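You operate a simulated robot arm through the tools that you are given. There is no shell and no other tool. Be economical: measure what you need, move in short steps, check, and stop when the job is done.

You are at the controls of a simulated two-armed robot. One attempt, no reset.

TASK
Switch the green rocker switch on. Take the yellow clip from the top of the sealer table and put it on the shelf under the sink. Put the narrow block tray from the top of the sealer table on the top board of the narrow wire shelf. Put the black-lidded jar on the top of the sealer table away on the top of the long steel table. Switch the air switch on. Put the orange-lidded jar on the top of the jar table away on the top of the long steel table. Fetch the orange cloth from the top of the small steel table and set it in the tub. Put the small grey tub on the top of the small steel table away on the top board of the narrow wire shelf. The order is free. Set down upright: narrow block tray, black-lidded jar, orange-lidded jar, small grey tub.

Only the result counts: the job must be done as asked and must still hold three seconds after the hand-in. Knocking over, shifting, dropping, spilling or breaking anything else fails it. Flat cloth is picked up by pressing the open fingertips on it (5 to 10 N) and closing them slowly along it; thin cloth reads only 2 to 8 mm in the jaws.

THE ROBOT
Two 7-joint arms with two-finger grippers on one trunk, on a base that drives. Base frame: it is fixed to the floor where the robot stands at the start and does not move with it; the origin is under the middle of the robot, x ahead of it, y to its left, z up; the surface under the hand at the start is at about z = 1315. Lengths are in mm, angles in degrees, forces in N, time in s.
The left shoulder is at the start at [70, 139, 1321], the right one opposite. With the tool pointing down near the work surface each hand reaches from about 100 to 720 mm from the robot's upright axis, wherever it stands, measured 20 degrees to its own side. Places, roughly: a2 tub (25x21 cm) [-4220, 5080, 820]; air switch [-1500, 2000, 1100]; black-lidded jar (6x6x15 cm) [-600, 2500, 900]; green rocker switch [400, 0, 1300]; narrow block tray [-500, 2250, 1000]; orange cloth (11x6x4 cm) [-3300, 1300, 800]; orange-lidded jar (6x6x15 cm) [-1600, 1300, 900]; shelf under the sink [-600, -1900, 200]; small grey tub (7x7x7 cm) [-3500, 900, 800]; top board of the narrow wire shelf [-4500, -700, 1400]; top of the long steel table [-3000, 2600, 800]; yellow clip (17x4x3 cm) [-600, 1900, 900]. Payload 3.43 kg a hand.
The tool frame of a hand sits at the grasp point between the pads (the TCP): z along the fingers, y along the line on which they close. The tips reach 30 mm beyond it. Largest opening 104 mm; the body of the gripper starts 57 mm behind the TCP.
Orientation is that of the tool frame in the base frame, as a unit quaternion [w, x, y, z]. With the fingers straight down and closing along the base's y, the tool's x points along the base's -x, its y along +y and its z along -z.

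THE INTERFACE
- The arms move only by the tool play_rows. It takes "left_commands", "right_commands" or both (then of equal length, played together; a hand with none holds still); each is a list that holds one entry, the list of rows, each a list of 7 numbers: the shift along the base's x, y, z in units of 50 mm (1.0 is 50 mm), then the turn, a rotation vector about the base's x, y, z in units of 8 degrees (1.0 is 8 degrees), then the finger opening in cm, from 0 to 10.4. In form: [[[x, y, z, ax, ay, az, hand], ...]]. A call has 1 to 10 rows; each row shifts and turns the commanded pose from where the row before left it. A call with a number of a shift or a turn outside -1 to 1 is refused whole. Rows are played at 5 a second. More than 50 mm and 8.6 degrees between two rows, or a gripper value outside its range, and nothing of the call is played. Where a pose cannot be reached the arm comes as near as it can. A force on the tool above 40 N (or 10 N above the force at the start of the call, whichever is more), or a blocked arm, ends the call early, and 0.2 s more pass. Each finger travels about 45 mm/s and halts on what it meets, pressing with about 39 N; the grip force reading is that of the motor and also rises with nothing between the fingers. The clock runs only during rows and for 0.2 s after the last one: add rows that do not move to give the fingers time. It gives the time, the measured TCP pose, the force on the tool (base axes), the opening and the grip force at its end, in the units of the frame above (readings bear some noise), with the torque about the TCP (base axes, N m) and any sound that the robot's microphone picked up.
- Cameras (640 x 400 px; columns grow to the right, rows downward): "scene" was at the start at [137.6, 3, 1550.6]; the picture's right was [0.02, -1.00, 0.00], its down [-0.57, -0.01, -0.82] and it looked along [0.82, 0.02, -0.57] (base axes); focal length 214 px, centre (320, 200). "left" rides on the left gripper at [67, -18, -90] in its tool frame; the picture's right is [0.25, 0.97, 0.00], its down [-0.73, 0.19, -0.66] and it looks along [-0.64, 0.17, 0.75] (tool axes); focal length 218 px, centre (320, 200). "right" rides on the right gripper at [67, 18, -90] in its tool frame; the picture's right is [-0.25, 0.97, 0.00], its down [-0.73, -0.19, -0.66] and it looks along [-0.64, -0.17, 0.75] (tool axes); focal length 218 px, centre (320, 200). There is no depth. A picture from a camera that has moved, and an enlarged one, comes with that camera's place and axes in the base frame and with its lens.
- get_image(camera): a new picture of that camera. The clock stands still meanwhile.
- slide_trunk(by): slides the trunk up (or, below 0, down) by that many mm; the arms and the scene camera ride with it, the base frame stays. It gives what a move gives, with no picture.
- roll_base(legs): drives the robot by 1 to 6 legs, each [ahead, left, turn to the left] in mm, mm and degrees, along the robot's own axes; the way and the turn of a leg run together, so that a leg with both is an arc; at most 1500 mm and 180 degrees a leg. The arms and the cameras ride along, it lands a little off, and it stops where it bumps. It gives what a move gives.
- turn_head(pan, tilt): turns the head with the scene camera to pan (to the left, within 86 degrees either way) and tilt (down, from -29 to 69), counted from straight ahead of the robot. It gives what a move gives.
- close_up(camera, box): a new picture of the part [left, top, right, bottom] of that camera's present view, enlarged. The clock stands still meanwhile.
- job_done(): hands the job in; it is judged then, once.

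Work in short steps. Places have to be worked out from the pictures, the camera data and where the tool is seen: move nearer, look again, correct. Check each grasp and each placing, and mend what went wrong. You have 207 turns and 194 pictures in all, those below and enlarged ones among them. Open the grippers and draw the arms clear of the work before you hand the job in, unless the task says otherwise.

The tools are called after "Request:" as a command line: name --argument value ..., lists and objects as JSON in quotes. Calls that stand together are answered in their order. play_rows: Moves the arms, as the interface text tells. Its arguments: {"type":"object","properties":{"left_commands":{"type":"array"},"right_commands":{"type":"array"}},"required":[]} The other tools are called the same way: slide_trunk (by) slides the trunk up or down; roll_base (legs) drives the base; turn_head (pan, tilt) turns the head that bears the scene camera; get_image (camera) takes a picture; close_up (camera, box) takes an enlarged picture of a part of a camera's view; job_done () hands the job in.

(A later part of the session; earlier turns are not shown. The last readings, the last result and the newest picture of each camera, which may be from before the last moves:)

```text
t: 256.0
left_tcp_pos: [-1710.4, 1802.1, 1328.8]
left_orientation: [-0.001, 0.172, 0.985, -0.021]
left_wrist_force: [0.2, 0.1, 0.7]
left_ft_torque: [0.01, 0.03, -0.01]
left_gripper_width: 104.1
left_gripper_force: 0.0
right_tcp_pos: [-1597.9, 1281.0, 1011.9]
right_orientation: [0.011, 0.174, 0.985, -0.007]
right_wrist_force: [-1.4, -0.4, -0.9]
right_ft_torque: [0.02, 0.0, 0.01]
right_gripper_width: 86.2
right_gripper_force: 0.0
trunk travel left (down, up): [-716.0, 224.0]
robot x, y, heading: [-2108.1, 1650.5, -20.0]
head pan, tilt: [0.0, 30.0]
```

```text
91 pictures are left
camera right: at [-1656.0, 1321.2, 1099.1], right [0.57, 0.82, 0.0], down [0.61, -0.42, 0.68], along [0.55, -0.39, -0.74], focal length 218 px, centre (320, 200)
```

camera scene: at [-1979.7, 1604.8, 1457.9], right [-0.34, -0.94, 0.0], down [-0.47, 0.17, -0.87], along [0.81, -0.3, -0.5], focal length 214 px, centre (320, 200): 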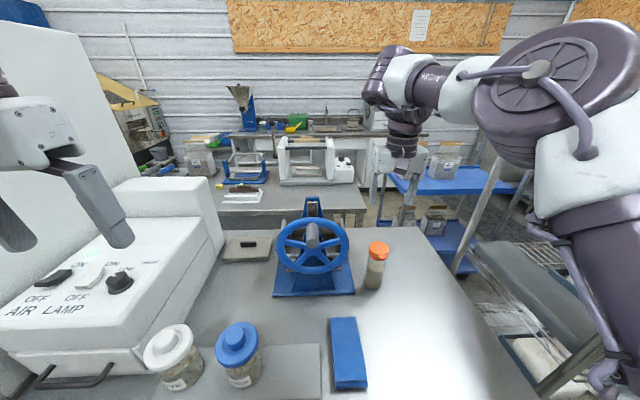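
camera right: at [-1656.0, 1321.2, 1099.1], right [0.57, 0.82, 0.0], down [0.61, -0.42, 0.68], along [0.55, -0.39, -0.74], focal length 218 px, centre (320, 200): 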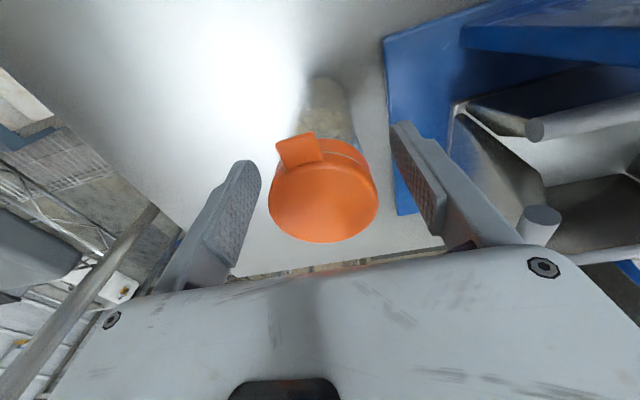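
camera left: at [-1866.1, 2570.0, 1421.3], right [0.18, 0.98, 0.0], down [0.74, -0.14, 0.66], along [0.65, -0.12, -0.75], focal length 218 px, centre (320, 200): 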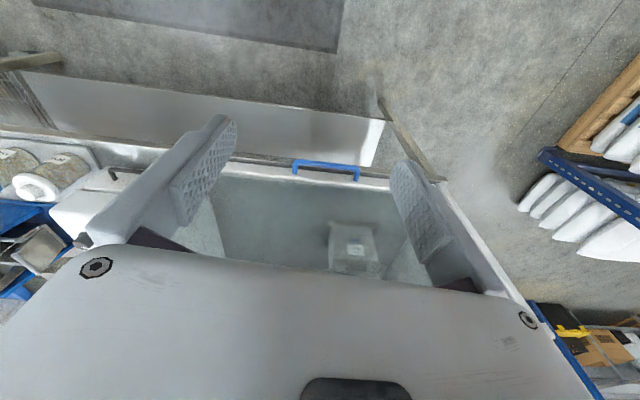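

The jar is centred and the grinder parts are clear. I lower 36 mm and close.

Request:
play_rows --right_commands '[[[0, 0, -0.4, 0, 0, 0, 8.6], [0, 0, -0.34, 0, 0, 0, 8.6], [0, 0, 0, 0, 0, 0, 7], [0, 0, 0, 0, 0, 0, 5], [0, 0, 0, 0, 0, 0, 4], [0, 0, 0, 0, 0, 0, 3], [0, 0, 0, 0, 0, 0, 3]]]'

Request:
play_rows --right_commands '[[[0, 0, 0.2, 0, 0, 0, 3], [0, 0, 0.4, 0, 0, 0, 3], [0, 0, 0.5, 0, 0, 0, 3], [0, 0, 0.6, 0, 0, 0, 3], [0, 0, 0.7, 0, 0, 0, 3], [0, 0, 0.7, 0, 0, 0, 3], [0, 0, 0.7, 0, 0, 0, 3], [0, 0, 0.6, 0, 0, 0, 3], [0, 0, 0, 0, 0, 0, 3]]]'

Request:
get_image --camera "scene"

```text
t: 257.6
left_tcp_pos: [-1709.1, 1801.3, 1329.9]
left_orientation: [-0.001, 0.172, 0.985, -0.021]
left_wrist_force: [0.3, 0.6, -0.5]
left_ft_torque: [-0.03, 0.02, -0.02]
left_gripper_width: 103.9
left_gripper_force: 0.1
right_tcp_pos: [-1597.1, 1279.3, 974.6]
right_orientation: [0.011, 0.174, 0.985, -0.006]
right_wrist_force: [-1.2, 0.8, -1.0]
right_ft_torque: [0.03, 0.0, 0.02]
right_gripper_width: 55.8
right_gripper_force: 39.2
trunk travel left (down, up): [-716.0, 224.0]
robot x, y, heading: [-2107.5, 1651.3, -20.2]
head pan, tilt: [0.0, 30.0]
```

```text
t: 259.6
left_tcp_pos: [-1709.2, 1799.9, 1328.8]
left_orientation: [-0.002, 0.172, 0.985, -0.021]
left_wrist_force: [0.6, -1.2, -0.2]
left_ft_torque: [0.0, 0.04, 0.01]
left_gripper_width: 104.0
left_gripper_force: 0.0
right_tcp_pos: [-1595.5, 1280.0, 1194.2]
right_orientation: [0.01, 0.175, 0.985, -0.006]
right_wrist_force: [0.3, 0.1, -1.8]
right_ft_torque: [0.04, 0.01, 0.02]
right_gripper_width: 55.7
right_gripper_force: 39.0
trunk travel left (down, up): [-716.0, 224.0]
robot x, y, heading: [-2108.1, 1651.9, -19.9]
head pan, tilt: [0.0, 30.0]
```

```text
90 pictures are left
camera scene: at [-1977.8, 1603.4, 1457.7], right [-0.34, -0.94, 0.0], down [-0.47, 0.17, -0.87], along [0.81, -0.3, -0.5], focal length 214 px, centre (320, 200)
```

scene: 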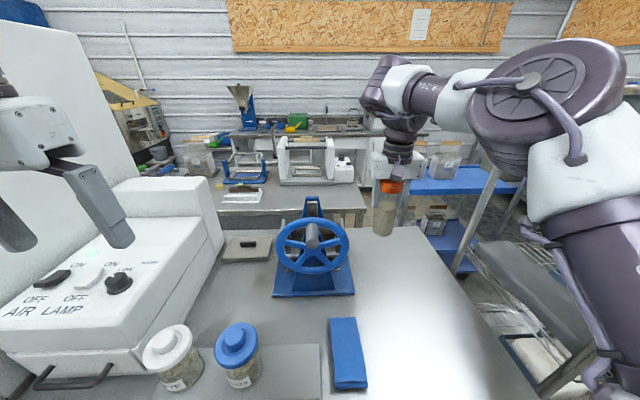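

The orange-lidded jar is lifted upright. I back off, turn around and strafe to face the free part of the long steel table.

Request:
roll_base --legs '[[-330, 0, 0], [0, 0, 180], [0, -530, 0]]'

Request:
get_image --camera "scene"

```text
t: 272.0
left_tcp_pos: [-2664.6, 2099.2, 1328.7]
left_orientation: [-0.022, 0.99, -0.142, 0.001]
left_wrist_force: [1.0, 0.0, -0.2]
left_ft_torque: [0.01, -0.03, -0.04]
left_gripper_width: 104.1
left_gripper_force: 0.0
right_tcp_pos: [-2811.4, 2610.9, 1194.3]
right_orientation: [-0.006, 0.99, -0.143, -0.01]
right_wrist_force: [-0.2, 0.1, -1.5]
right_ft_torque: [0.02, -0.01, 0.05]
right_gripper_width: 55.9
right_gripper_force: 38.9
trunk travel left (down, up): [-716.0, 224.0]
robot x, y, heading: [-2276.4, 2277.4, 163.6]
head pan, tilt: [0.0, 30.0]
```

```text
89 pictures are left
camera scene: at [-2410.9, 2313.9, 1457.7], right [0.28, 0.96, 0.0], down [0.48, -0.14, -0.87], along [-0.83, 0.24, -0.5], focal length 214 px, centre (320, 200)
```

scene: 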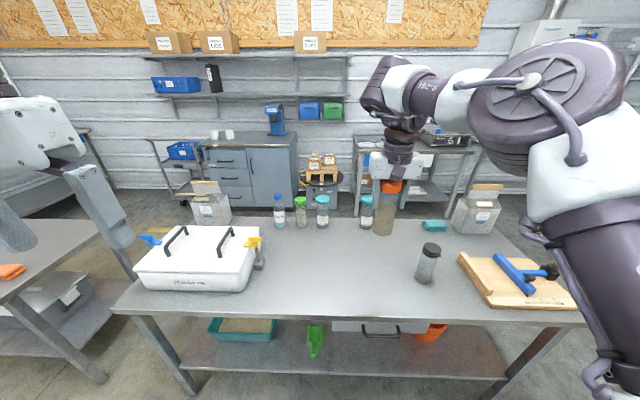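

The spot below the right hand, 110 mm further in, is free and well apart from the other jars. I advance, then lower the trunk 240 mm.

Request:
roll_base --legs '[[110, 0, 0]]'

Request:
slide_trunk --by -240

Request:
play_rows --right_commands '[[[0, 0, -0.2, 0, 0, 0, 3], [0, 0, -0.2, 0, 0, 0, 3], [0, 0, -0.2, 0, 0, 0, 3], [0, 0, -0.1, 0, 0, 0, 3], [0, 0, 0, 0, 0, 0, 3]]]'

Request:
get_image --camera "scene"

```text
t: 273.2
left_tcp_pos: [-2768.3, 2130.0, 1329.0]
left_orientation: [-0.023, 0.99, -0.141, 0.0]
left_wrist_force: [0.0, -1.1, -0.2]
left_ft_torque: [0.03, 0.02, 0.0]
left_gripper_width: 104.0
left_gripper_force: 0.2
right_tcp_pos: [-2914.5, 2640.9, 1194.2]
right_orientation: [-0.006, 0.99, -0.144, -0.012]
right_wrist_force: [0.6, 0.0, -1.2]
right_ft_torque: [-0.02, 0.0, 0.0]
right_gripper_width: 55.7
right_gripper_force: 38.8
trunk travel left (down, up): [-716.0, 224.0]
robot x, y, heading: [-2380.3, 2306.0, 163.6]
head pan, tilt: [0.0, 30.0]
```

```text
t: 275.7
left_tcp_pos: [-2771.0, 2130.3, 1088.6]
left_orientation: [-0.022, 0.99, -0.141, 0.0]
left_wrist_force: [-0.5, 0.6, -1.1]
left_ft_torque: [0.02, -0.02, -0.01]
left_gripper_width: 104.0
left_gripper_force: 0.2
right_tcp_pos: [-2916.0, 2642.8, 954.7]
right_orientation: [-0.005, 0.99, -0.143, -0.011]
right_wrist_force: [0.2, 0.0, -1.4]
right_ft_torque: [-0.01, -0.06, 0.02]
right_gripper_width: 55.5
right_gripper_force: 38.8
trunk travel left (down, up): [-476.0, 464.0]
robot x, y, heading: [-2379.6, 2307.1, 163.5]
head pan, tilt: [0.0, 30.0]
```

```text
t: 276.9
left_tcp_pos: [-2770.2, 2131.1, 1089.4]
left_orientation: [-0.021, 0.99, -0.142, 0.001]
left_wrist_force: [-0.1, 0.3, -0.3]
left_ft_torque: [0.0, -0.01, 0.02]
left_gripper_width: 104.2
left_gripper_force: 0.1
right_tcp_pos: [-2915.4, 2641.8, 918.7]
right_orientation: [-0.005, 0.99, -0.143, -0.011]
right_wrist_force: [0.2, -0.4, -2.2]
right_ft_torque: [-0.02, -0.03, 0.03]
right_gripper_width: 55.4
right_gripper_force: 39.0
trunk travel left (down, up): [-476.0, 464.0]
robot x, y, heading: [-2378.3, 2308.6, 163.7]
head pan, tilt: [0.0, 30.0]
```

```text
88 pictures are left
camera scene: at [-2516.5, 2346.3, 1217.7], right [0.28, 0.96, 0.0], down [0.48, -0.14, -0.87], along [-0.83, 0.24, -0.5], focal length 214 px, centre (320, 200)
```

scene: 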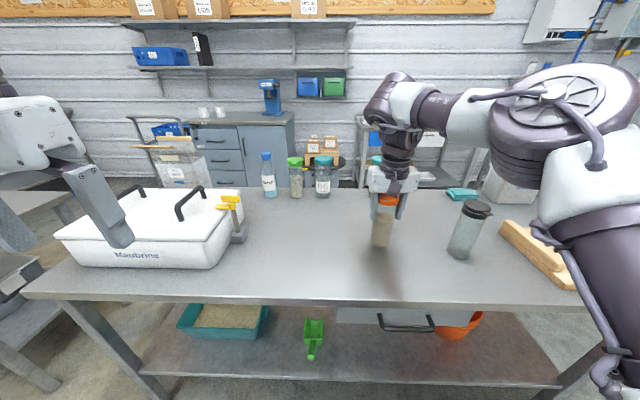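

The jar is just above the surface. I lower it in 3 mm steps until it touches.

Request:
play_rows --right_commands '[[[0, 0, -0.1, 0, 0, 0, 3], [0, 0, -0.1, 0, 0, 0, 3], [0, 0, -0.1, 0, 0, 0, 3], [0, 0, -0.06, 0, 0, 0, 3], [0, 0, -0.06, 0, 0, 0, 3], [0, 0, -0.06, 0, 0, 0, 3], [0, 0, -0.05, 0, 0, 0, 3], [0, 0, -0.05, 0, 0, 0, 3], [0, 0, -0.05, 0, 0, 0, 3]]]'

```text
t: 278.9
left_tcp_pos: [-2767.2, 2128.7, 1091.1]
left_orientation: [-0.022, 0.99, -0.141, -0.002]
left_wrist_force: [-0.1, -0.3, -0.1]
left_ft_torque: [0.0, -0.03, -0.02]
left_gripper_width: 103.9
left_gripper_force: 0.1
right_tcp_pos: [-2915.7, 2642.1, 895.1]
right_orientation: [-0.007, 0.989, -0.144, -0.016]
right_wrist_force: [-6.9, 5.8, 38.5]
right_ft_torque: [0.06, 0.67, -0.16]
right_gripper_width: 55.4
right_gripper_force: 38.7
trunk travel left (down, up): [-476.0, 464.0]
robot x, y, heading: [-2383.4, 2305.1, 163.6]
head pan, tilt: [0.0, 30.0]
```

Contact with 38 N. I ease up 4 mm to unload, open and lift away.

Request:
play_rows --right_commands '[[[0, 0, 0.08, 0, 0, 0, 3], [0, 0, 0, 0, 0, 0, 3], [0, 0, 0, 0, 0, 0, 7], [0, 0, 0, 0, 0, 0, 9], [0, 0, 0, 0, 0, 0, 10.4], [0, 0, 0.4, 0, 0, 0, 10.4], [0, 0, 0.8, 0, 0, 0, 10.4], [0, 0, 0.8, 0, 0, 0, 10.4], [0, 0, 0.8, 0, 0, 0, 10.4], [0, 0, 0.8, 0, 0, 0, 10.4]]]'

Request:
get_image --camera "scene"

```text
t: 281.1
left_tcp_pos: [-2769.8, 2130.3, 1088.4]
left_orientation: [-0.022, 0.99, -0.141, 0.0]
left_wrist_force: [-0.2, -0.2, -0.4]
left_ft_torque: [0.02, 0.0, 0.03]
left_gripper_width: 104.3
left_gripper_force: 0.0
right_tcp_pos: [-2912.8, 2643.2, 982.4]
right_orientation: [-0.006, 0.99, -0.143, -0.013]
right_wrist_force: [-0.2, 0.0, 0.7]
right_ft_torque: [-0.03, 0.03, 0.03]
right_gripper_width: 104.0
right_gripper_force: 0.0
right hand out of reach, approached as far as the arm can: row 8, 9, 10
trunk travel left (down, up): [-476.0, 464.0]
robot x, y, heading: [-2380.8, 2304.1, 163.6]
head pan, tilt: [0.0, 30.0]
```

```text
87 pictures are left
camera scene: at [-2516.1, 2345.8, 1217.8], right [0.28, 0.96, 0.0], down [0.48, -0.14, -0.87], along [-0.83, 0.24, -0.5], focal length 214 px, centre (320, 200)
```

scene: 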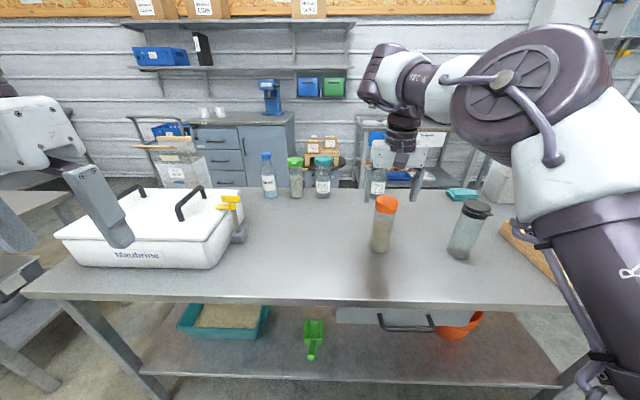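

Both jars stand on the long steel table. Next is the orange cloth near (-3317,1302) on the small steel table: I raise the trunk, back off and strafe left.

Request:
slide_trunk --by 240

Request:
roll_base --legs '[[-250, 0, 0], [0, 0, -3.6], [57, 1300, 0]]'

Request:
get_image --camera "scene"

```text
t: 283.6
left_tcp_pos: [-2771.3, 2131.7, 1329.2]
left_orientation: [-0.022, 0.99, -0.141, 0.001]
left_wrist_force: [0.4, 0.6, 0.3]
left_ft_torque: [0.0, -0.01, 0.0]
left_gripper_width: 103.7
left_gripper_force: 0.0
right_tcp_pos: [-2913.7, 2643.0, 1222.3]
right_orientation: [-0.006, 0.989, -0.144, -0.013]
right_wrist_force: [0.8, -0.3, 0.9]
right_ft_torque: [-0.03, -0.01, 0.0]
right_gripper_width: 104.0
right_gripper_force: 0.0
trunk travel left (down, up): [-716.0, 224.0]
robot x, y, heading: [-2379.8, 2303.0, 163.8]
head pan, tilt: [0.0, 30.0]
```

```text
t: 292.0
left_tcp_pos: [-3029.7, 886.1, 1329.7]
left_orientation: [-0.021, 0.985, -0.169, 0.001]
left_wrist_force: [0.3, 0.0, -0.1]
left_ft_torque: [0.0, 0.0, -0.02]
left_gripper_width: 103.8
left_gripper_force: 0.0
right_tcp_pos: [-3142.4, 1406.7, 1221.3]
right_orientation: [-0.007, 0.985, -0.171, -0.012]
right_wrist_force: [1.1, -0.8, 0.2]
right_ft_torque: [-0.02, 0.0, -0.02]
right_gripper_width: 104.2
right_gripper_force: 0.1
trunk travel left (down, up): [-716.0, 224.0]
robot x, y, heading: [-2629.8, 1040.1, 160.0]
head pan, tilt: [0.0, 30.0]
```

```text
86 pictures are left
camera scene: at [-2763.6, 1086.2, 1457.8], right [0.34, 0.94, 0.0], down [0.47, -0.17, -0.87], along [-0.81, 0.29, -0.5], focal length 214 px, centre (320, 200)
```

scene: 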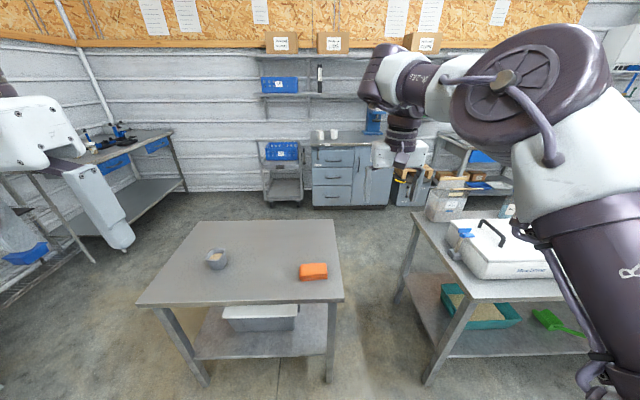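

I see the orange cloth and the small grey tub on the small table. I zoom in.

Request:
close_up --camera "scene" --box '[190, 230, 350, 310]'

```text
4.00 times, centred on (270, 270) of scene
camera zoom: at [-2763.6, 1086.2, 1457.8], right [0.34, 0.94, 0.0], down [0.47, -0.17, -0.87], along [-0.81, 0.29, -0.5], focal length 858 px, centre (520, -80)
```

zoom: 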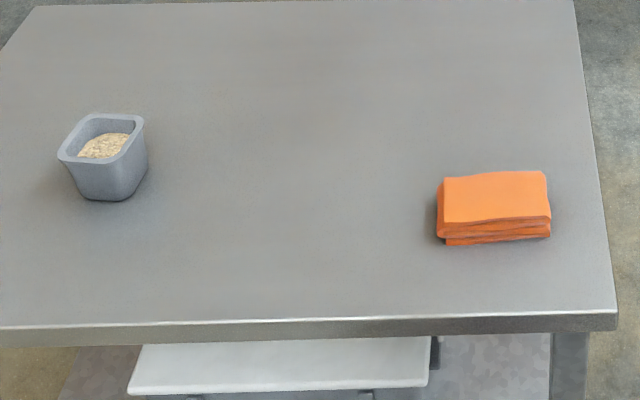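

The cloth is a folded stack, about 110 mm long sideways and 60 mm deep. I yaw the right hand 88° to grip across its depth, then close in and lower.

Request:
play_rows --right_commands '[[[0, 0, 0, 0, 0, 1, 10.4], [0, 0, 0, 0, 0, 1, 10.4], [0, 0, 0, 0, 0, 1, 10.4], [0, 0, 0, 0, 0, 1, 10.4], [0, 0, 0, 0, 0, 1, 10.4], [0, 0, 0, 0, 0, 1, 10.4], [0, 0, 0, 0, 0, 1, 10.4], [0, 0, 0, 0, 0, 1, 10.4], [0, 0, 0, 0, 0, 1, 10.4], [0, 0, 0, 0, 0, 1, 10.4]]]'

Request:
play_rows --right_commands '[[[0, 0, 0, 0, 0, 1, 10.4], [0, 0, 0, 0, 0, 0.25, 10.4], [0, 0, 0, 0, 0, 0, 10.4]]]'

Request:
roll_base --legs '[[114, 192, 0]]'

Request:
slide_trunk --by -200

Request:
get_image --camera "right"

```text
t: 294.2
left_tcp_pos: [-3028.6, 885.6, 1329.3]
left_orientation: [-0.023, 0.985, -0.17, 0.001]
left_wrist_force: [-0.6, 0.1, -0.7]
left_ft_torque: [-0.02, 0.01, -0.01]
left_gripper_width: 103.8
left_gripper_force: 0.1
right_tcp_pos: [-3141.9, 1404.4, 1222.3]
right_orientation: [0.002, 0.864, 0.503, -0.014]
right_wrist_force: [0.0, 0.7, 1.0]
right_ft_torque: [0.01, -0.02, -0.02]
right_gripper_width: 104.2
right_gripper_force: 0.1
trunk travel left (down, up): [-716.0, 224.0]
robot x, y, heading: [-2629.2, 1035.4, 160.3]
head pan, tilt: [0.0, 30.0]
```

```text
t: 295.0
left_tcp_pos: [-3029.9, 886.0, 1329.3]
left_orientation: [-0.021, 0.985, -0.17, 0.002]
left_wrist_force: [-0.2, -0.3, 0.0]
left_ft_torque: [-0.02, 0.05, 0.0]
left_gripper_width: 104.0
left_gripper_force: 0.1
right_tcp_pos: [-3140.3, 1405.6, 1222.3]
right_orientation: [0.002, 0.817, 0.576, -0.014]
right_wrist_force: [-0.2, -0.1, 0.4]
right_ft_torque: [0.02, 0.02, 0.0]
right_gripper_width: 104.1
right_gripper_force: 0.0
trunk travel left (down, up): [-716.0, 224.0]
robot x, y, heading: [-2634.1, 1036.9, 160.4]
head pan, tilt: [0.0, 30.0]
```

```text
t: 296.7
left_tcp_pos: [-3198.0, 746.1, 1329.4]
left_orientation: [-0.021, 0.985, -0.17, 0.001]
left_wrist_force: [0.1, 0.8, -0.3]
left_ft_torque: [0.02, 0.02, 0.0]
left_gripper_width: 103.9
left_gripper_force: 0.1
right_tcp_pos: [-3309.4, 1266.8, 1223.2]
right_orientation: [0.002, 0.818, 0.575, -0.015]
right_wrist_force: [0.6, 1.3, 0.1]
right_ft_torque: [-0.01, 0.03, 0.01]
right_gripper_width: 104.0
right_gripper_force: 0.1
trunk travel left (down, up): [-716.0, 224.0]
robot x, y, heading: [-2802.8, 897.1, 160.0]
head pan, tilt: [0.0, 30.0]
```

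```text
t: 298.9
left_tcp_pos: [-3199.5, 745.0, 1128.8]
left_orientation: [-0.023, 0.985, -0.17, 0.002]
left_wrist_force: [-0.6, -0.3, -0.5]
left_ft_torque: [-0.01, 0.0, -0.01]
left_gripper_width: 103.8
left_gripper_force: 0.2
right_tcp_pos: [-3311.4, 1264.3, 1021.2]
right_orientation: [0.002, 0.818, 0.575, -0.015]
right_wrist_force: [0.0, -0.8, 0.0]
right_ft_torque: [-0.02, -0.01, 0.01]
right_gripper_width: 103.7
right_gripper_force: 0.0
trunk travel left (down, up): [-516.0, 424.0]
robot x, y, heading: [-2802.5, 895.4, 159.9]
head pan, tilt: [0.0, 30.0]
```

```text
84 pictures are left
camera right: at [-3269.8, 1322.6, 1108.9], right [0.82, -0.57, -0.01], down [-0.41, -0.61, 0.68], along [-0.39, -0.55, -0.74], focal length 218 px, centre (320, 200)
```

right: 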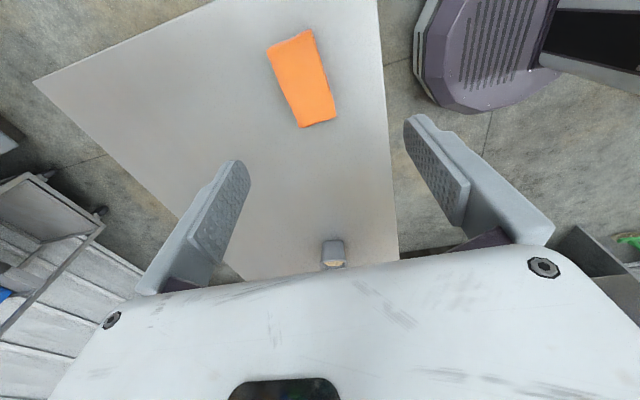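

The cloth lies well aligned with the jaws near (-3325,1275). I move over it and descend part way.

Request:
play_rows --right_commands '[[[-0.28, 0.2, -0.5, 0, 0, 0, 10.4], [0, 0, -0.9, 0, 0, 0, 10.4], [0, 0, -0.9, 0, 0, 0, 10.4], [0, 0, 0, 0, 0, 0, 10.4]]]'

Request:
get_image --camera "right"

```text
t: 299.9
left_tcp_pos: [-3199.4, 743.7, 1129.9]
left_orientation: [-0.022, 0.985, -0.17, 0.002]
left_wrist_force: [0.2, -0.2, 0.6]
left_ft_torque: [0.03, -0.01, 0.03]
left_gripper_width: 104.2
left_gripper_force: 0.1
right_tcp_pos: [-3325.8, 1272.8, 905.1]
right_orientation: [0.001, 0.818, 0.575, -0.013]
right_wrist_force: [0.1, -0.2, -0.2]
right_ft_torque: [-0.05, 0.06, 0.03]
right_gripper_width: 103.9
right_gripper_force: 0.1
right hand out of reach, approached as far as the arm can: row 1
trunk travel left (down, up): [-516.0, 424.0]
robot x, y, heading: [-2803.7, 894.7, 160.1]
head pan, tilt: [0.0, 30.0]
```

```text
83 pictures are left
camera right: at [-3283.2, 1331.5, 992.2], right [0.82, -0.57, -0.01], down [-0.41, -0.61, 0.68], along [-0.39, -0.55, -0.74], focal length 218 px, centre (320, 200)
```

right: 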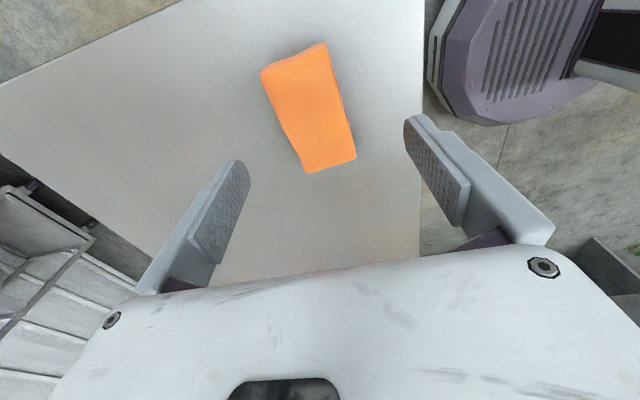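

The cloth is centred at (-3326,1283). I move 9 mm and descend slowly, watching for contact.

Request:
play_rows --right_commands '[[[0, 0.18, -0.6, 0, 0, 0, 10.4], [0, 0, -0.5, 0, 0, 0, 10.4], [0, 0, -0.2, 0, 0, 0, 10.4], [0, 0, -0.1, 0, 0, 0, 10.4], [0, 0, -0.1, 0, 0, 0, 10.4], [0, 0, 0, 0, 0, 0, 10.4]]]'

Request:
get_image --camera "right"

```text
t: 301.2
left_tcp_pos: [-3200.4, 744.8, 1129.1]
left_orientation: [-0.022, 0.985, -0.17, 0.001]
left_wrist_force: [0.0, 0.2, 0.3]
left_ft_torque: [-0.03, 0.0, -0.02]
left_gripper_width: 104.1
left_gripper_force: 0.1
right_tcp_pos: [-3325.0, 1280.8, 829.7]
right_orientation: [0.002, 0.818, 0.575, -0.014]
right_wrist_force: [0.6, 1.1, -0.2]
right_ft_torque: [0.02, -0.01, 0.0]
right_gripper_width: 104.1
right_gripper_force: 0.1
trunk travel left (down, up): [-516.0, 424.0]
robot x, y, heading: [-2800.9, 892.6, 160.0]
head pan, tilt: [0.0, 30.0]
```

```text
82 pictures are left
camera right: at [-3282.7, 1339.5, 917.1], right [0.82, -0.57, -0.01], down [-0.41, -0.61, 0.68], along [-0.39, -0.55, -0.74], focal length 218 px, centre (320, 200)
```

right: 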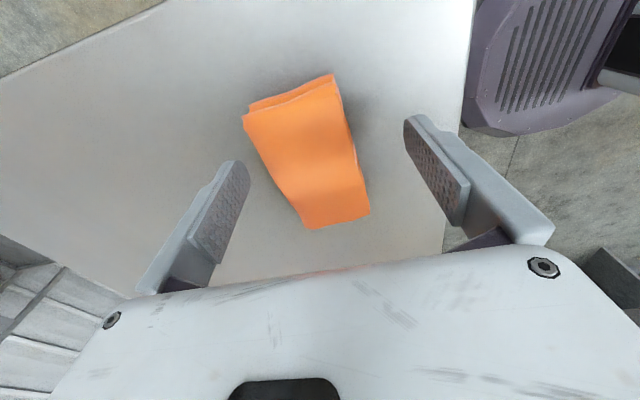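

Well aligned. I go down to contact the table.

Request:
play_rows --right_commands '[[[0, 0, -0.1, 0, 0, 0, 10.4], [0, 0, -0.08, 0, 0, 0, 10.4], [0, 0, -0.06, 0, 0, 0, 10.4], [0, 0, -0.06, 0, 0, 0, 10.4], [0, 0, 0, 0, 0, 0, 10.4]]]'

```text
t: 302.4
left_tcp_pos: [-3200.2, 744.5, 1128.3]
left_orientation: [-0.021, 0.985, -0.17, 0.0]
left_wrist_force: [-0.3, 0.3, -0.3]
left_ft_torque: [0.0, 0.0, -0.03]
left_gripper_width: 103.9
left_gripper_force: 0.1
right_tcp_pos: [-3323.8, 1281.2, 816.7]
right_orientation: [0.001, 0.819, 0.574, -0.014]
right_wrist_force: [-0.1, -0.2, 0.2]
right_ft_torque: [-0.02, -0.02, -0.04]
right_gripper_width: 103.9
right_gripper_force: 0.1
trunk travel left (down, up): [-516.0, 424.0]
robot x, y, heading: [-2802.0, 894.5, 160.0]
head pan, tilt: [0.0, 30.0]
```

Request:
play_rows --right_commands '[[[0, 0, -0.06, 0, 0, 0, 10.4], [0, 0, -0.06, 0, 0, 0, 10.4], [0, 0, -0.06, 0, 0, 0, 10.4], [0, 0, -0.06, 0, 0, 0, 10.4], [0, 0, 0, 0, 0, 0, 10.4]]]'

```text
t: 303.6
left_tcp_pos: [-3200.6, 745.3, 1129.5]
left_orientation: [-0.022, 0.985, -0.17, 0.001]
left_wrist_force: [-0.2, -0.1, 0.1]
left_ft_torque: [0.03, 0.02, 0.0]
left_gripper_width: 103.9
left_gripper_force: 0.0
right_tcp_pos: [-3325.2, 1280.9, 803.0]
right_orientation: [0.002, 0.819, 0.574, -0.015]
right_wrist_force: [0.0, -0.1, -0.1]
right_ft_torque: [0.0, -0.01, 0.0]
right_gripper_width: 104.0
right_gripper_force: 0.1
trunk travel left (down, up): [-516.0, 424.0]
robot x, y, heading: [-2797.6, 895.8, 160.2]
head pan, tilt: [0.0, 30.0]
```

Request:
play_rows --right_commands '[[[0, 0, -0.08, 0, 0, 0, 10.4], [0, 0, -0.08, 0, 0, 0, 10.4], [0, 0, -0.08, 0, 0, 0, 10.4], [0, 0, -0.08, 0, 0, 0, 10.4], [0, 0, -0.08, 0, 0, 0, 10.4], [0, 0, 0, 0, 0, 0, 10.4]]]'

Request:
get_image --camera "right"

```text
t: 304.5
left_tcp_pos: [-3198.1, 743.6, 1129.8]
left_orientation: [-0.021, 0.985, -0.17, 0.0]
left_wrist_force: [-0.9, 1.1, -0.4]
left_ft_torque: [-0.02, -0.02, 0.0]
left_gripper_width: 104.1
left_gripper_force: 0.0
right_tcp_pos: [-3324.0, 1280.3, 800.4]
right_orientation: [0.0, 0.819, 0.574, -0.017]
right_wrist_force: [6.9, -2.6, 29.3]
right_ft_torque: [-0.39, -1.96, 0.05]
right_gripper_width: 102.3
right_gripper_force: 0.0
trunk travel left (down, up): [-516.0, 424.0]
robot x, y, heading: [-2802.6, 897.7, 160.3]
head pan, tilt: [0.0, 30.0]
stopped in row 4 (right hand): the force on the tool passed its limit at 44 N (the readings are from after the stop); the commanded pose is now the measured one
```

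```text
81 pictures are left
camera right: at [-3281.1, 1338.6, 886.8], right [0.82, -0.57, -0.01], down [-0.41, -0.61, 0.68], along [-0.39, -0.55, -0.73], focal length 218 px, centre (320, 200)
```

right: 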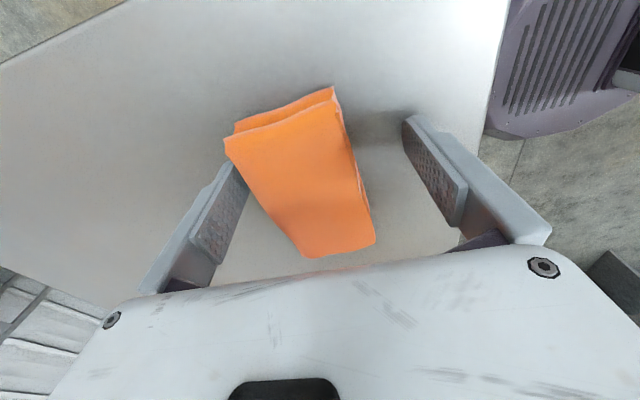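

Table contact at tip z≈769. I rise 4 mm and close slowly on the stack.

Request:
play_rows --right_commands '[[[0, 0, 0.09, 0, 0, 0, 10], [0, 0, 0, 0, 0, 0, 8.5], [0, 0, 0, 0, 0, 0, 7.5], [0, 0, 0, 0, 0, 0, 6.5], [0, 0, 0, 0, 0, 0, 5.5], [0, 0, 0, 0, 0, 0, 4.5], [0, 0, 0, 0, 0, 0, 3.5], [0, 0, 0, 0, 0, 0, 3], [0, 0, 0, 0, 0, 0, 3]]]'

Request:
play_rows --right_commands '[[[0, 0, 0.1, 0, 0, 0, 2], [0, 0, 0.2, 0, 0, 0, 1], [0, 0, 0.4, 0, 0, 0, 0], [0, 0, 0.5, 0, 0, 0, 0], [0, 0, 0.6, 0, 0, 0, 0], [0, 0, 0.6, 0, 0, 0, 0], [0, 0, 0, 0, 0, 0, 0]]]'

Request:
get_image --camera "right"

```text
t: 306.5
left_tcp_pos: [-3200.8, 745.6, 1128.4]
left_orientation: [-0.021, 0.985, -0.17, 0.001]
left_wrist_force: [0.1, -0.2, 0.1]
left_ft_torque: [0.01, 0.03, 0.01]
left_gripper_width: 104.1
left_gripper_force: 0.0
right_tcp_pos: [-3325.3, 1282.9, 800.4]
right_orientation: [0.002, 0.819, 0.573, -0.015]
right_wrist_force: [-0.1, -0.6, -0.4]
right_ft_torque: [-0.01, -0.01, -0.03]
right_gripper_width: 57.2
right_gripper_force: 39.7
trunk travel left (down, up): [-516.0, 424.0]
robot x, y, heading: [-2800.9, 893.8, 160.1]
head pan, tilt: [0.0, 30.0]
```

```text
t: 308.1
left_tcp_pos: [-3200.9, 745.4, 1128.7]
left_orientation: [-0.022, 0.985, -0.17, 0.002]
left_wrist_force: [-0.3, 0.5, -0.4]
left_ft_torque: [0.01, -0.01, 0.01]
left_gripper_width: 103.8
left_gripper_force: 0.0
right_tcp_pos: [-3325.4, 1280.9, 919.9]
right_orientation: [0.001, 0.818, 0.575, -0.016]
right_wrist_force: [-0.2, -0.9, -0.7]
right_ft_torque: [0.05, -0.01, 0.01]
right_gripper_width: 57.0
right_gripper_force: 39.3
trunk travel left (down, up): [-516.0, 424.0]
robot x, y, heading: [-2801.5, 891.3, 160.0]
head pan, tilt: [0.0, 30.0]
```

```text
80 pictures are left
camera right: at [-3283.6, 1339.4, 1007.0], right [0.82, -0.57, -0.01], down [-0.41, -0.61, 0.68], along [-0.39, -0.56, -0.73], focal length 218 px, centre (320, 200)
```

right: 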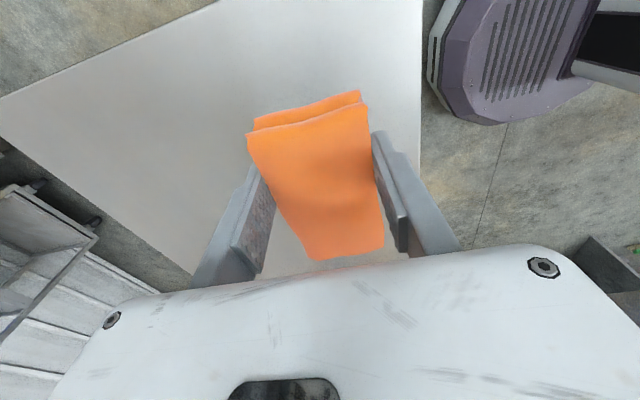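

The cloth is held at 57 mm. I raise the trunk, back away and strafe up the aisle past the long table's end, then look toward the tub.

Request:
slide_trunk --by 250

Request:
roll_base --legs '[[-200, 0, 0], [0, -1450, 0], [0, -1400, 0]]'

Request:
turn_head --pan -20 --tilt 25

Request:
get_image --camera "scene"

```text
t: 310.7
left_tcp_pos: [-3200.7, 745.2, 1379.2]
left_orientation: [-0.022, 0.985, -0.171, 0.001]
left_wrist_force: [0.6, -0.3, -0.3]
left_ft_torque: [0.0, 0.01, 0.01]
left_gripper_width: 104.0
left_gripper_force: 0.1
right_tcp_pos: [-3324.6, 1280.3, 1170.9]
right_orientation: [0.0, 0.819, 0.574, -0.016]
right_wrist_force: [0.9, -0.4, -0.6]
right_ft_torque: [0.0, -0.02, 0.02]
right_gripper_width: 56.8
right_gripper_force: 38.7
trunk travel left (down, up): [-766.0, 174.0]
robot x, y, heading: [-2799.2, 895.9, 160.3]
head pan, tilt: [0.0, 30.0]
```

```text
t: 325.7
left_tcp_pos: [-2009.9, 3349.0, 1379.5]
left_orientation: [-0.023, 0.985, -0.172, 0.001]
left_wrist_force: [0.7, -0.5, -0.6]
left_ft_torque: [0.0, -0.02, 0.04]
left_gripper_width: 104.3
left_gripper_force: 0.1
right_tcp_pos: [-2133.1, 3884.8, 1170.0]
right_orientation: [0.001, 0.82, 0.573, -0.015]
right_wrist_force: [0.1, 0.4, -0.1]
right_ft_torque: [0.06, -0.01, -0.02]
right_gripper_width: 57.1
right_gripper_force: 38.8
trunk travel left (down, up): [-766.0, 174.0]
robot x, y, heading: [-1609.6, 3498.5, 160.1]
head pan, tilt: [0.0, 30.0]
```

```text
t: 326.5
left_tcp_pos: [-2010.5, 3348.9, 1378.7]
left_orientation: [-0.022, 0.985, -0.172, 0.001]
left_wrist_force: [-0.9, 0.3, 0.2]
left_ft_torque: [-0.01, -0.01, 0.0]
left_gripper_width: 104.0
left_gripper_force: 0.1
right_tcp_pos: [-2133.3, 3885.4, 1172.1]
right_orientation: [0.002, 0.82, 0.572, -0.016]
right_wrist_force: [-0.3, -0.3, -1.0]
right_ft_torque: [-0.02, 0.0, -0.01]
right_gripper_width: 57.3
right_gripper_force: 38.8
trunk travel left (down, up): [-766.0, 174.0]
robot x, y, heading: [-1611.2, 3500.8, 159.9]
head pan, tilt: [-20.0, 25.0]
```

```text
79 pictures are left
camera scene: at [-1729.3, 3576.8, 1515.7], right [0.64, 0.77, 0.0], down [0.32, -0.27, -0.91], along [-0.69, 0.58, -0.42], focal length 214 px, centre (320, 200)
```

scene: 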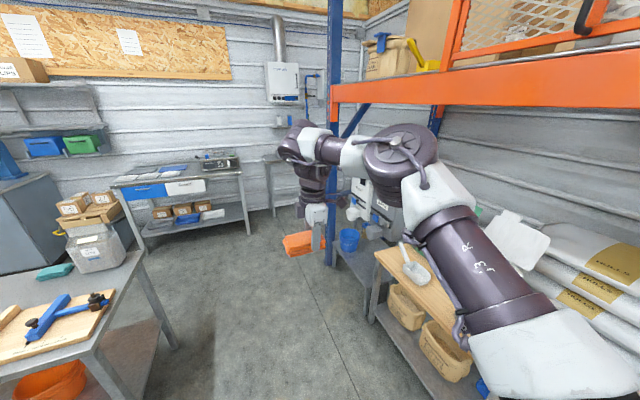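

The way ahead is free between the long table and the rack. I advance 1300 mm, keeping a little left of the rack.

Request:
roll_base --legs '[[1300, 60, 0]]'

Request:
get_image --camera "scene"

```text
t: 333.1
left_tcp_pos: [-3268.4, 3759.0, 1379.5]
left_orientation: [-0.022, 0.984, -0.179, 0.001]
left_wrist_force: [0.5, -0.6, 0.2]
left_ft_torque: [-0.02, 0.0, -0.01]
left_gripper_width: 103.8
left_gripper_force: 0.0
right_tcp_pos: [-3383.3, 4296.3, 1170.5]
right_orientation: [0.0, 0.824, 0.566, -0.016]
right_wrist_force: [-0.1, 0.2, -0.6]
right_ft_torque: [0.0, 0.03, -0.01]
right_gripper_width: 56.9
right_gripper_force: 39.3
trunk travel left (down, up): [-766.0, 174.0]
robot x, y, heading: [-2865.6, 3904.3, 159.1]
head pan, tilt: [-20.0, 25.0]
```

```text
78 pictures are left
camera scene: at [-2983.7, 3982.2, 1515.8], right [0.65, 0.76, 0.0], down [0.32, -0.28, -0.91], along [-0.69, 0.59, -0.42], focal length 214 px, centre (320, 200)
```

scene: 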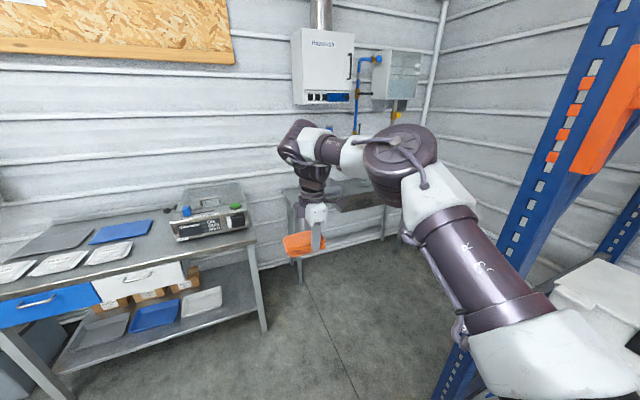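

The tub's place is hidden behind the hand. I move ahead 500 and right 350 mm and look again.

Request:
roll_base --legs '[[500, 0, 0], [0, -350, 0]]'

Request:
turn_head --pan -5 --tilt 35

Request:
get_image --camera "scene"

Request:
get_image --camera "left"

```text
t: 337.9
left_tcp_pos: [-3613.0, 4260.2, 1379.0]
left_orientation: [-0.023, 0.984, -0.175, 0.002]
left_wrist_force: [0.6, 0.3, 0.6]
left_ft_torque: [0.02, 0.02, 0.02]
left_gripper_width: 103.9
left_gripper_force: 0.1
right_tcp_pos: [-3731.5, 4797.0, 1170.5]
right_orientation: [0.001, 0.822, 0.569, -0.015]
right_wrist_force: [-0.4, 0.0, -1.0]
right_ft_torque: [0.02, 0.01, 0.01]
right_gripper_width: 56.9
right_gripper_force: 39.3
trunk travel left (down, up): [-766.0, 174.0]
robot x, y, heading: [-3210.8, 4407.4, 159.7]
head pan, tilt: [-20.0, 25.0]
```

```text
t: 338.7
left_tcp_pos: [-3612.3, 4262.8, 1379.2]
left_orientation: [-0.022, 0.984, -0.176, 0.0]
left_wrist_force: [-0.3, 0.1, 0.6]
left_ft_torque: [-0.01, 0.01, 0.0]
left_gripper_width: 104.3
left_gripper_force: 0.1
right_tcp_pos: [-3731.7, 4799.9, 1170.5]
right_orientation: [0.001, 0.822, 0.57, -0.016]
right_wrist_force: [0.3, 1.7, 0.3]
right_ft_torque: [0.01, 0.02, -0.03]
right_gripper_width: 57.2
right_gripper_force: 39.0
trunk travel left (down, up): [-766.0, 174.0]
robot x, y, heading: [-3212.8, 4404.4, 159.3]
head pan, tilt: [-5.0, 35.0]
```

```text
77 pictures are left
camera scene: at [-3339.1, 4467.0, 1500.0], right [0.43, 0.9, 0.0], down [0.52, -0.25, -0.82], along [-0.74, 0.35, -0.57], focal length 214 px, centre (320, 200)
```

scene: 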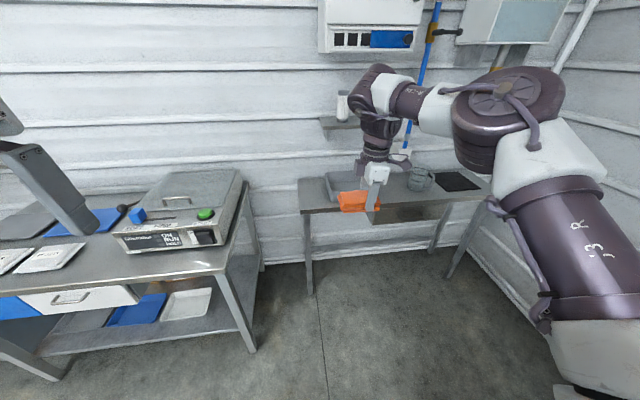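

```text
76 pictures are left
camera left: at [-3543.1, 4251.1, 1469.2], right [-0.1, -0.99, -0.04], down [-0.76, 0.04, 0.65], along [-0.65, 0.1, -0.76], focal length 218 px, centre (320, 200)
```

left: 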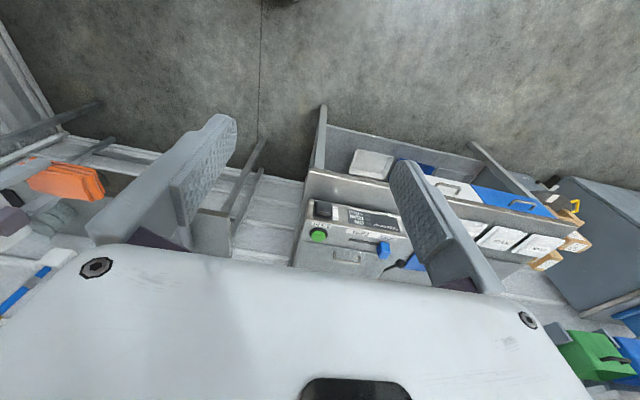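

A grey tub shows on the corner table behind the cloth, matching the given place. I zoom in.

Request:
close_up --camera "scene" --box '[290, 140, 450, 240]'

```text
4.00 times, centred on (370, 190) of scene
camera zoom: at [-3339.1, 4467.0, 1500.0], right [0.43, 0.9, 0.0], down [0.52, -0.25, -0.82], along [-0.74, 0.35, -0.57], focal length 858 px, centre (120, 240)
```

zoom: 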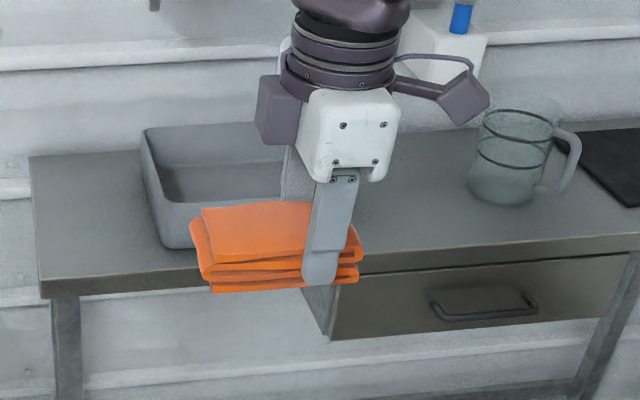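

The tub's centre works out at about (-4225,5078), with its rim near z=900. I drive so the cloth comes over it.

Request:
roll_base --legs '[[0, -89, 0], [540, 0, 0]]'

Request:
get_image --camera "right"

Request:
get_image --camera "scene"

```text
t: 340.0
left_tcp_pos: [-3578.2, 4354.8, 1381.1]
left_orientation: [-0.02, 0.985, -0.174, 0.0]
left_wrist_force: [0.2, 1.0, 0.2]
left_ft_torque: [-0.11, 0.01, -0.03]
left_gripper_width: 104.0
left_gripper_force: 0.1
right_tcp_pos: [-3699.3, 4890.4, 1170.0]
right_orientation: [0.002, 0.821, 0.571, -0.018]
right_wrist_force: [0.1, 1.7, -0.5]
right_ft_torque: [-0.03, 0.0, 0.03]
right_gripper_width: 56.8
right_gripper_force: 38.9
trunk travel left (down, up): [-766.0, 174.0]
robot x, y, heading: [-3180.5, 4496.6, 159.7]
head pan, tilt: [-5.0, 35.0]
stopped in leg 1: the robot was blocked; the commanded pose is now the measured one
```

```text
74 pictures are left
camera right: at [-3657.3, 4948.6, 1255.8], right [0.82, -0.57, -0.01], down [-0.41, -0.6, 0.68], along [-0.4, -0.56, -0.73], focal length 218 px, centre (320, 200)
```

right: 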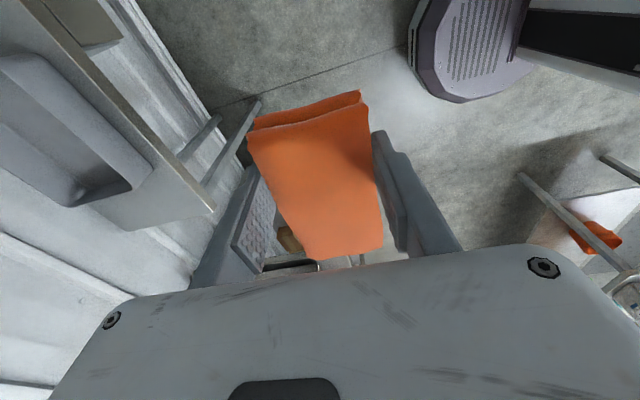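

```text
73 pictures are left
camera scene: at [-3305.6, 4559.1, 1500.0], right [0.43, 0.9, -0.01], down [0.52, -0.25, -0.82], along [-0.74, 0.35, -0.57], focal length 214 px, centre (320, 200)
```

scene: 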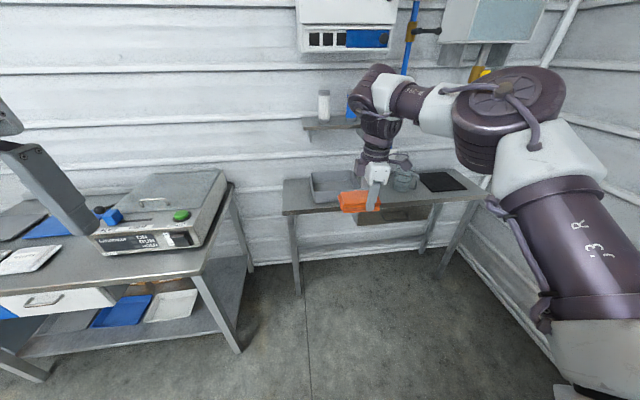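

The right arm touched the rack post at the side. I move left 60 mm, go ahead past it, then come right.

Request:
roll_base --legs '[[0, 60, 0], [300, 0, 0]]'

Request:
get_image --camera "scene"

```text
t: 342.6
left_tcp_pos: [-3880.6, 4393.6, 1379.9]
left_orientation: [-0.022, 0.985, -0.173, 0.0]
left_wrist_force: [-0.9, -0.3, 0.2]
left_ft_torque: [0.0, -0.01, 0.0]
left_gripper_width: 104.0
left_gripper_force: 0.1
right_tcp_pos: [-4001.3, 4929.8, 1172.6]
right_orientation: [-0.001, 0.82, 0.572, -0.017]
right_wrist_force: [-0.1, -0.7, -0.4]
right_ft_torque: [0.01, 0.0, 0.0]
right_gripper_width: 57.0
right_gripper_force: 38.9
trunk travel left (down, up): [-766.0, 174.0]
robot x, y, heading: [-3482.6, 4544.6, 159.8]
head pan, tilt: [-5.0, 35.0]
```

```text
72 pictures are left
camera scene: at [-3607.4, 4597.8, 1500.3], right [0.43, 0.9, 0.0], down [0.52, -0.24, -0.82], along [-0.74, 0.35, -0.57], focal length 214 px, centre (320, 200)
```

scene: 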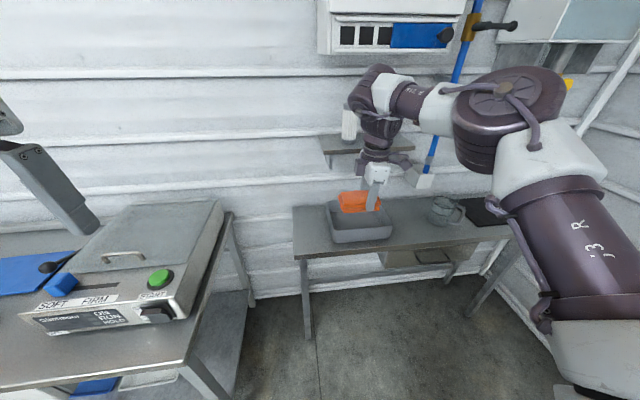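

The tub is clear in view at about (-4222,5088). I go ahead 250 and right 69 mm to bring the cloth above it.

Request:
roll_base --legs '[[250, -69, 0]]'

Request:
get_image --camera "right"

Request:
get_image --camera "scene"

```text
t: 344.4
left_tcp_pos: [-4071.5, 4530.6, 1379.1]
left_orientation: [-0.022, 0.985, -0.173, 0.002]
left_wrist_force: [-0.7, -0.1, 0.1]
left_ft_torque: [-0.05, -0.02, -0.04]
left_gripper_width: 104.0
left_gripper_force: 0.2
right_tcp_pos: [-4190.7, 5063.3, 1169.2]
right_orientation: [0.011, 0.82, 0.572, -0.01]
right_wrist_force: [1.8, -3.4, -0.8]
right_ft_torque: [0.1, 0.08, 0.1]
right_gripper_width: 57.1
right_gripper_force: 39.6
trunk travel left (down, up): [-766.0, 174.0]
robot x, y, heading: [-3668.2, 4680.6, 160.0]
head pan, tilt: [-5.0, 35.0]
stopped in leg 1: the force on the tool passed its limit at 86 N (the readings are from after the stop); the commanded pose is now the measured one
```

```text
71 pictures are left
camera right: at [-4148.9, 5122.5, 1255.8], right [0.82, -0.57, 0.01], down [-0.43, -0.6, 0.68], along [-0.38, -0.56, -0.74], focal length 218 px, centre (320, 200)
```

right: 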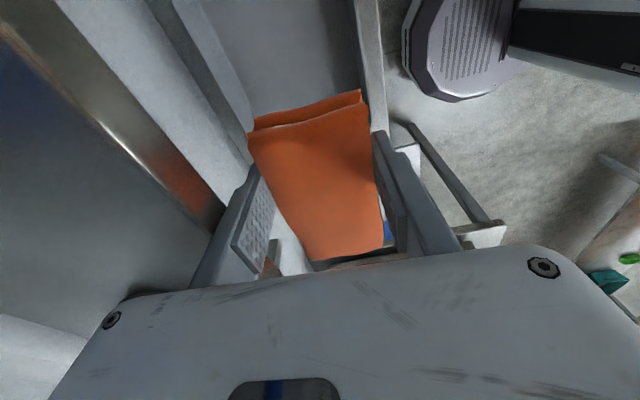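

```text
70 pictures are left
camera scene: at [-3800.6, 4735.5, 1499.6], right [0.43, 0.91, 0.0], down [0.52, -0.24, -0.82], along [-0.74, 0.35, -0.58], focal length 214 px, centre (320, 200)
```

scene: 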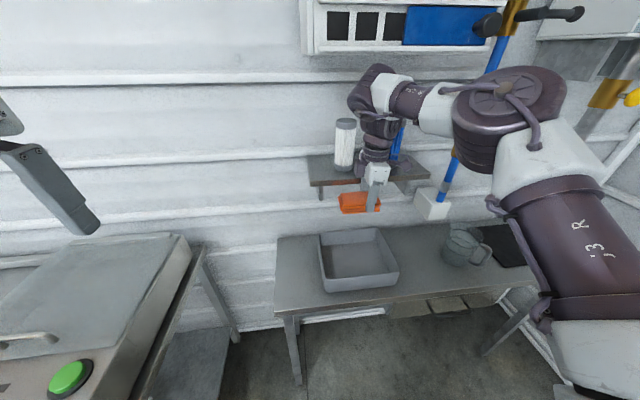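

The hand met the wall shelf above the tub; the cup on it still stands. I back off 45 mm, then lower below the shelf level before entering the tub's front half.

Request:
roll_base --legs '[[-45, 0, 0]]'

Request:
slide_trunk --by -205

Request:
get_image --camera "scene"

Request:
get_image --camera "right"

```text
t: 345.3
left_tcp_pos: [-4037.6, 4516.8, 1376.8]
left_orientation: [-0.021, 0.985, -0.173, 0.006]
left_wrist_force: [-0.7, 0.0, -0.9]
left_ft_torque: [-0.04, -0.08, 0.02]
left_gripper_width: 104.0
left_gripper_force: 0.0
right_tcp_pos: [-4153.7, 5049.6, 1165.2]
right_orientation: [0.012, 0.821, 0.571, -0.009]
right_wrist_force: [-0.9, -0.1, -1.8]
right_ft_torque: [-0.03, -0.1, -0.03]
right_gripper_width: 57.1
right_gripper_force: 38.8
trunk travel left (down, up): [-766.0, 174.0]
robot x, y, heading: [-3630.6, 4661.7, 159.8]
head pan, tilt: [-5.0, 35.0]
```

```text
t: 347.5
left_tcp_pos: [-4029.1, 4514.0, 1174.2]
left_orientation: [-0.022, 0.985, -0.174, 0.002]
left_wrist_force: [0.0, 0.5, -0.4]
left_ft_torque: [-0.01, 0.0, 0.0]
left_gripper_width: 104.0
left_gripper_force: 0.0
right_tcp_pos: [-4145.1, 5047.0, 965.2]
right_orientation: [0.009, 0.821, 0.571, -0.013]
right_wrist_force: [0.7, -0.2, -0.4]
right_ft_torque: [0.01, -0.04, 0.02]
right_gripper_width: 56.9
right_gripper_force: 39.0
trunk travel left (down, up): [-561.0, 379.0]
robot x, y, heading: [-3629.5, 4664.9, 159.6]
head pan, tilt: [-5.0, 35.0]
```

```text
69 pictures are left
camera scene: at [-3756.0, 4718.9, 1295.0], right [0.43, 0.9, 0.0], down [0.52, -0.24, -0.82], along [-0.74, 0.35, -0.57], focal length 214 px, centre (320, 200)
```

scene: 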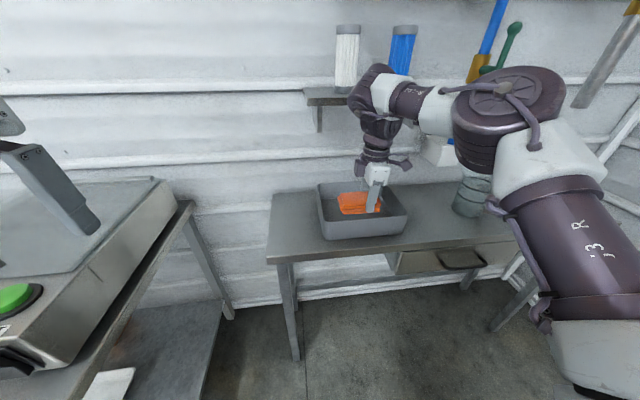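

```text
68 pictures are left
camera right: at [-4104.5, 5106.6, 1051.9], right [0.82, -0.57, 0.01], down [-0.43, -0.6, 0.68], along [-0.38, -0.56, -0.74], focal length 218 px, centre (320, 200)
```

right: 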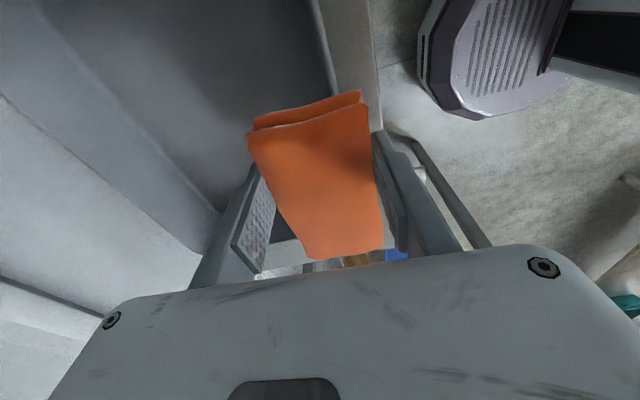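

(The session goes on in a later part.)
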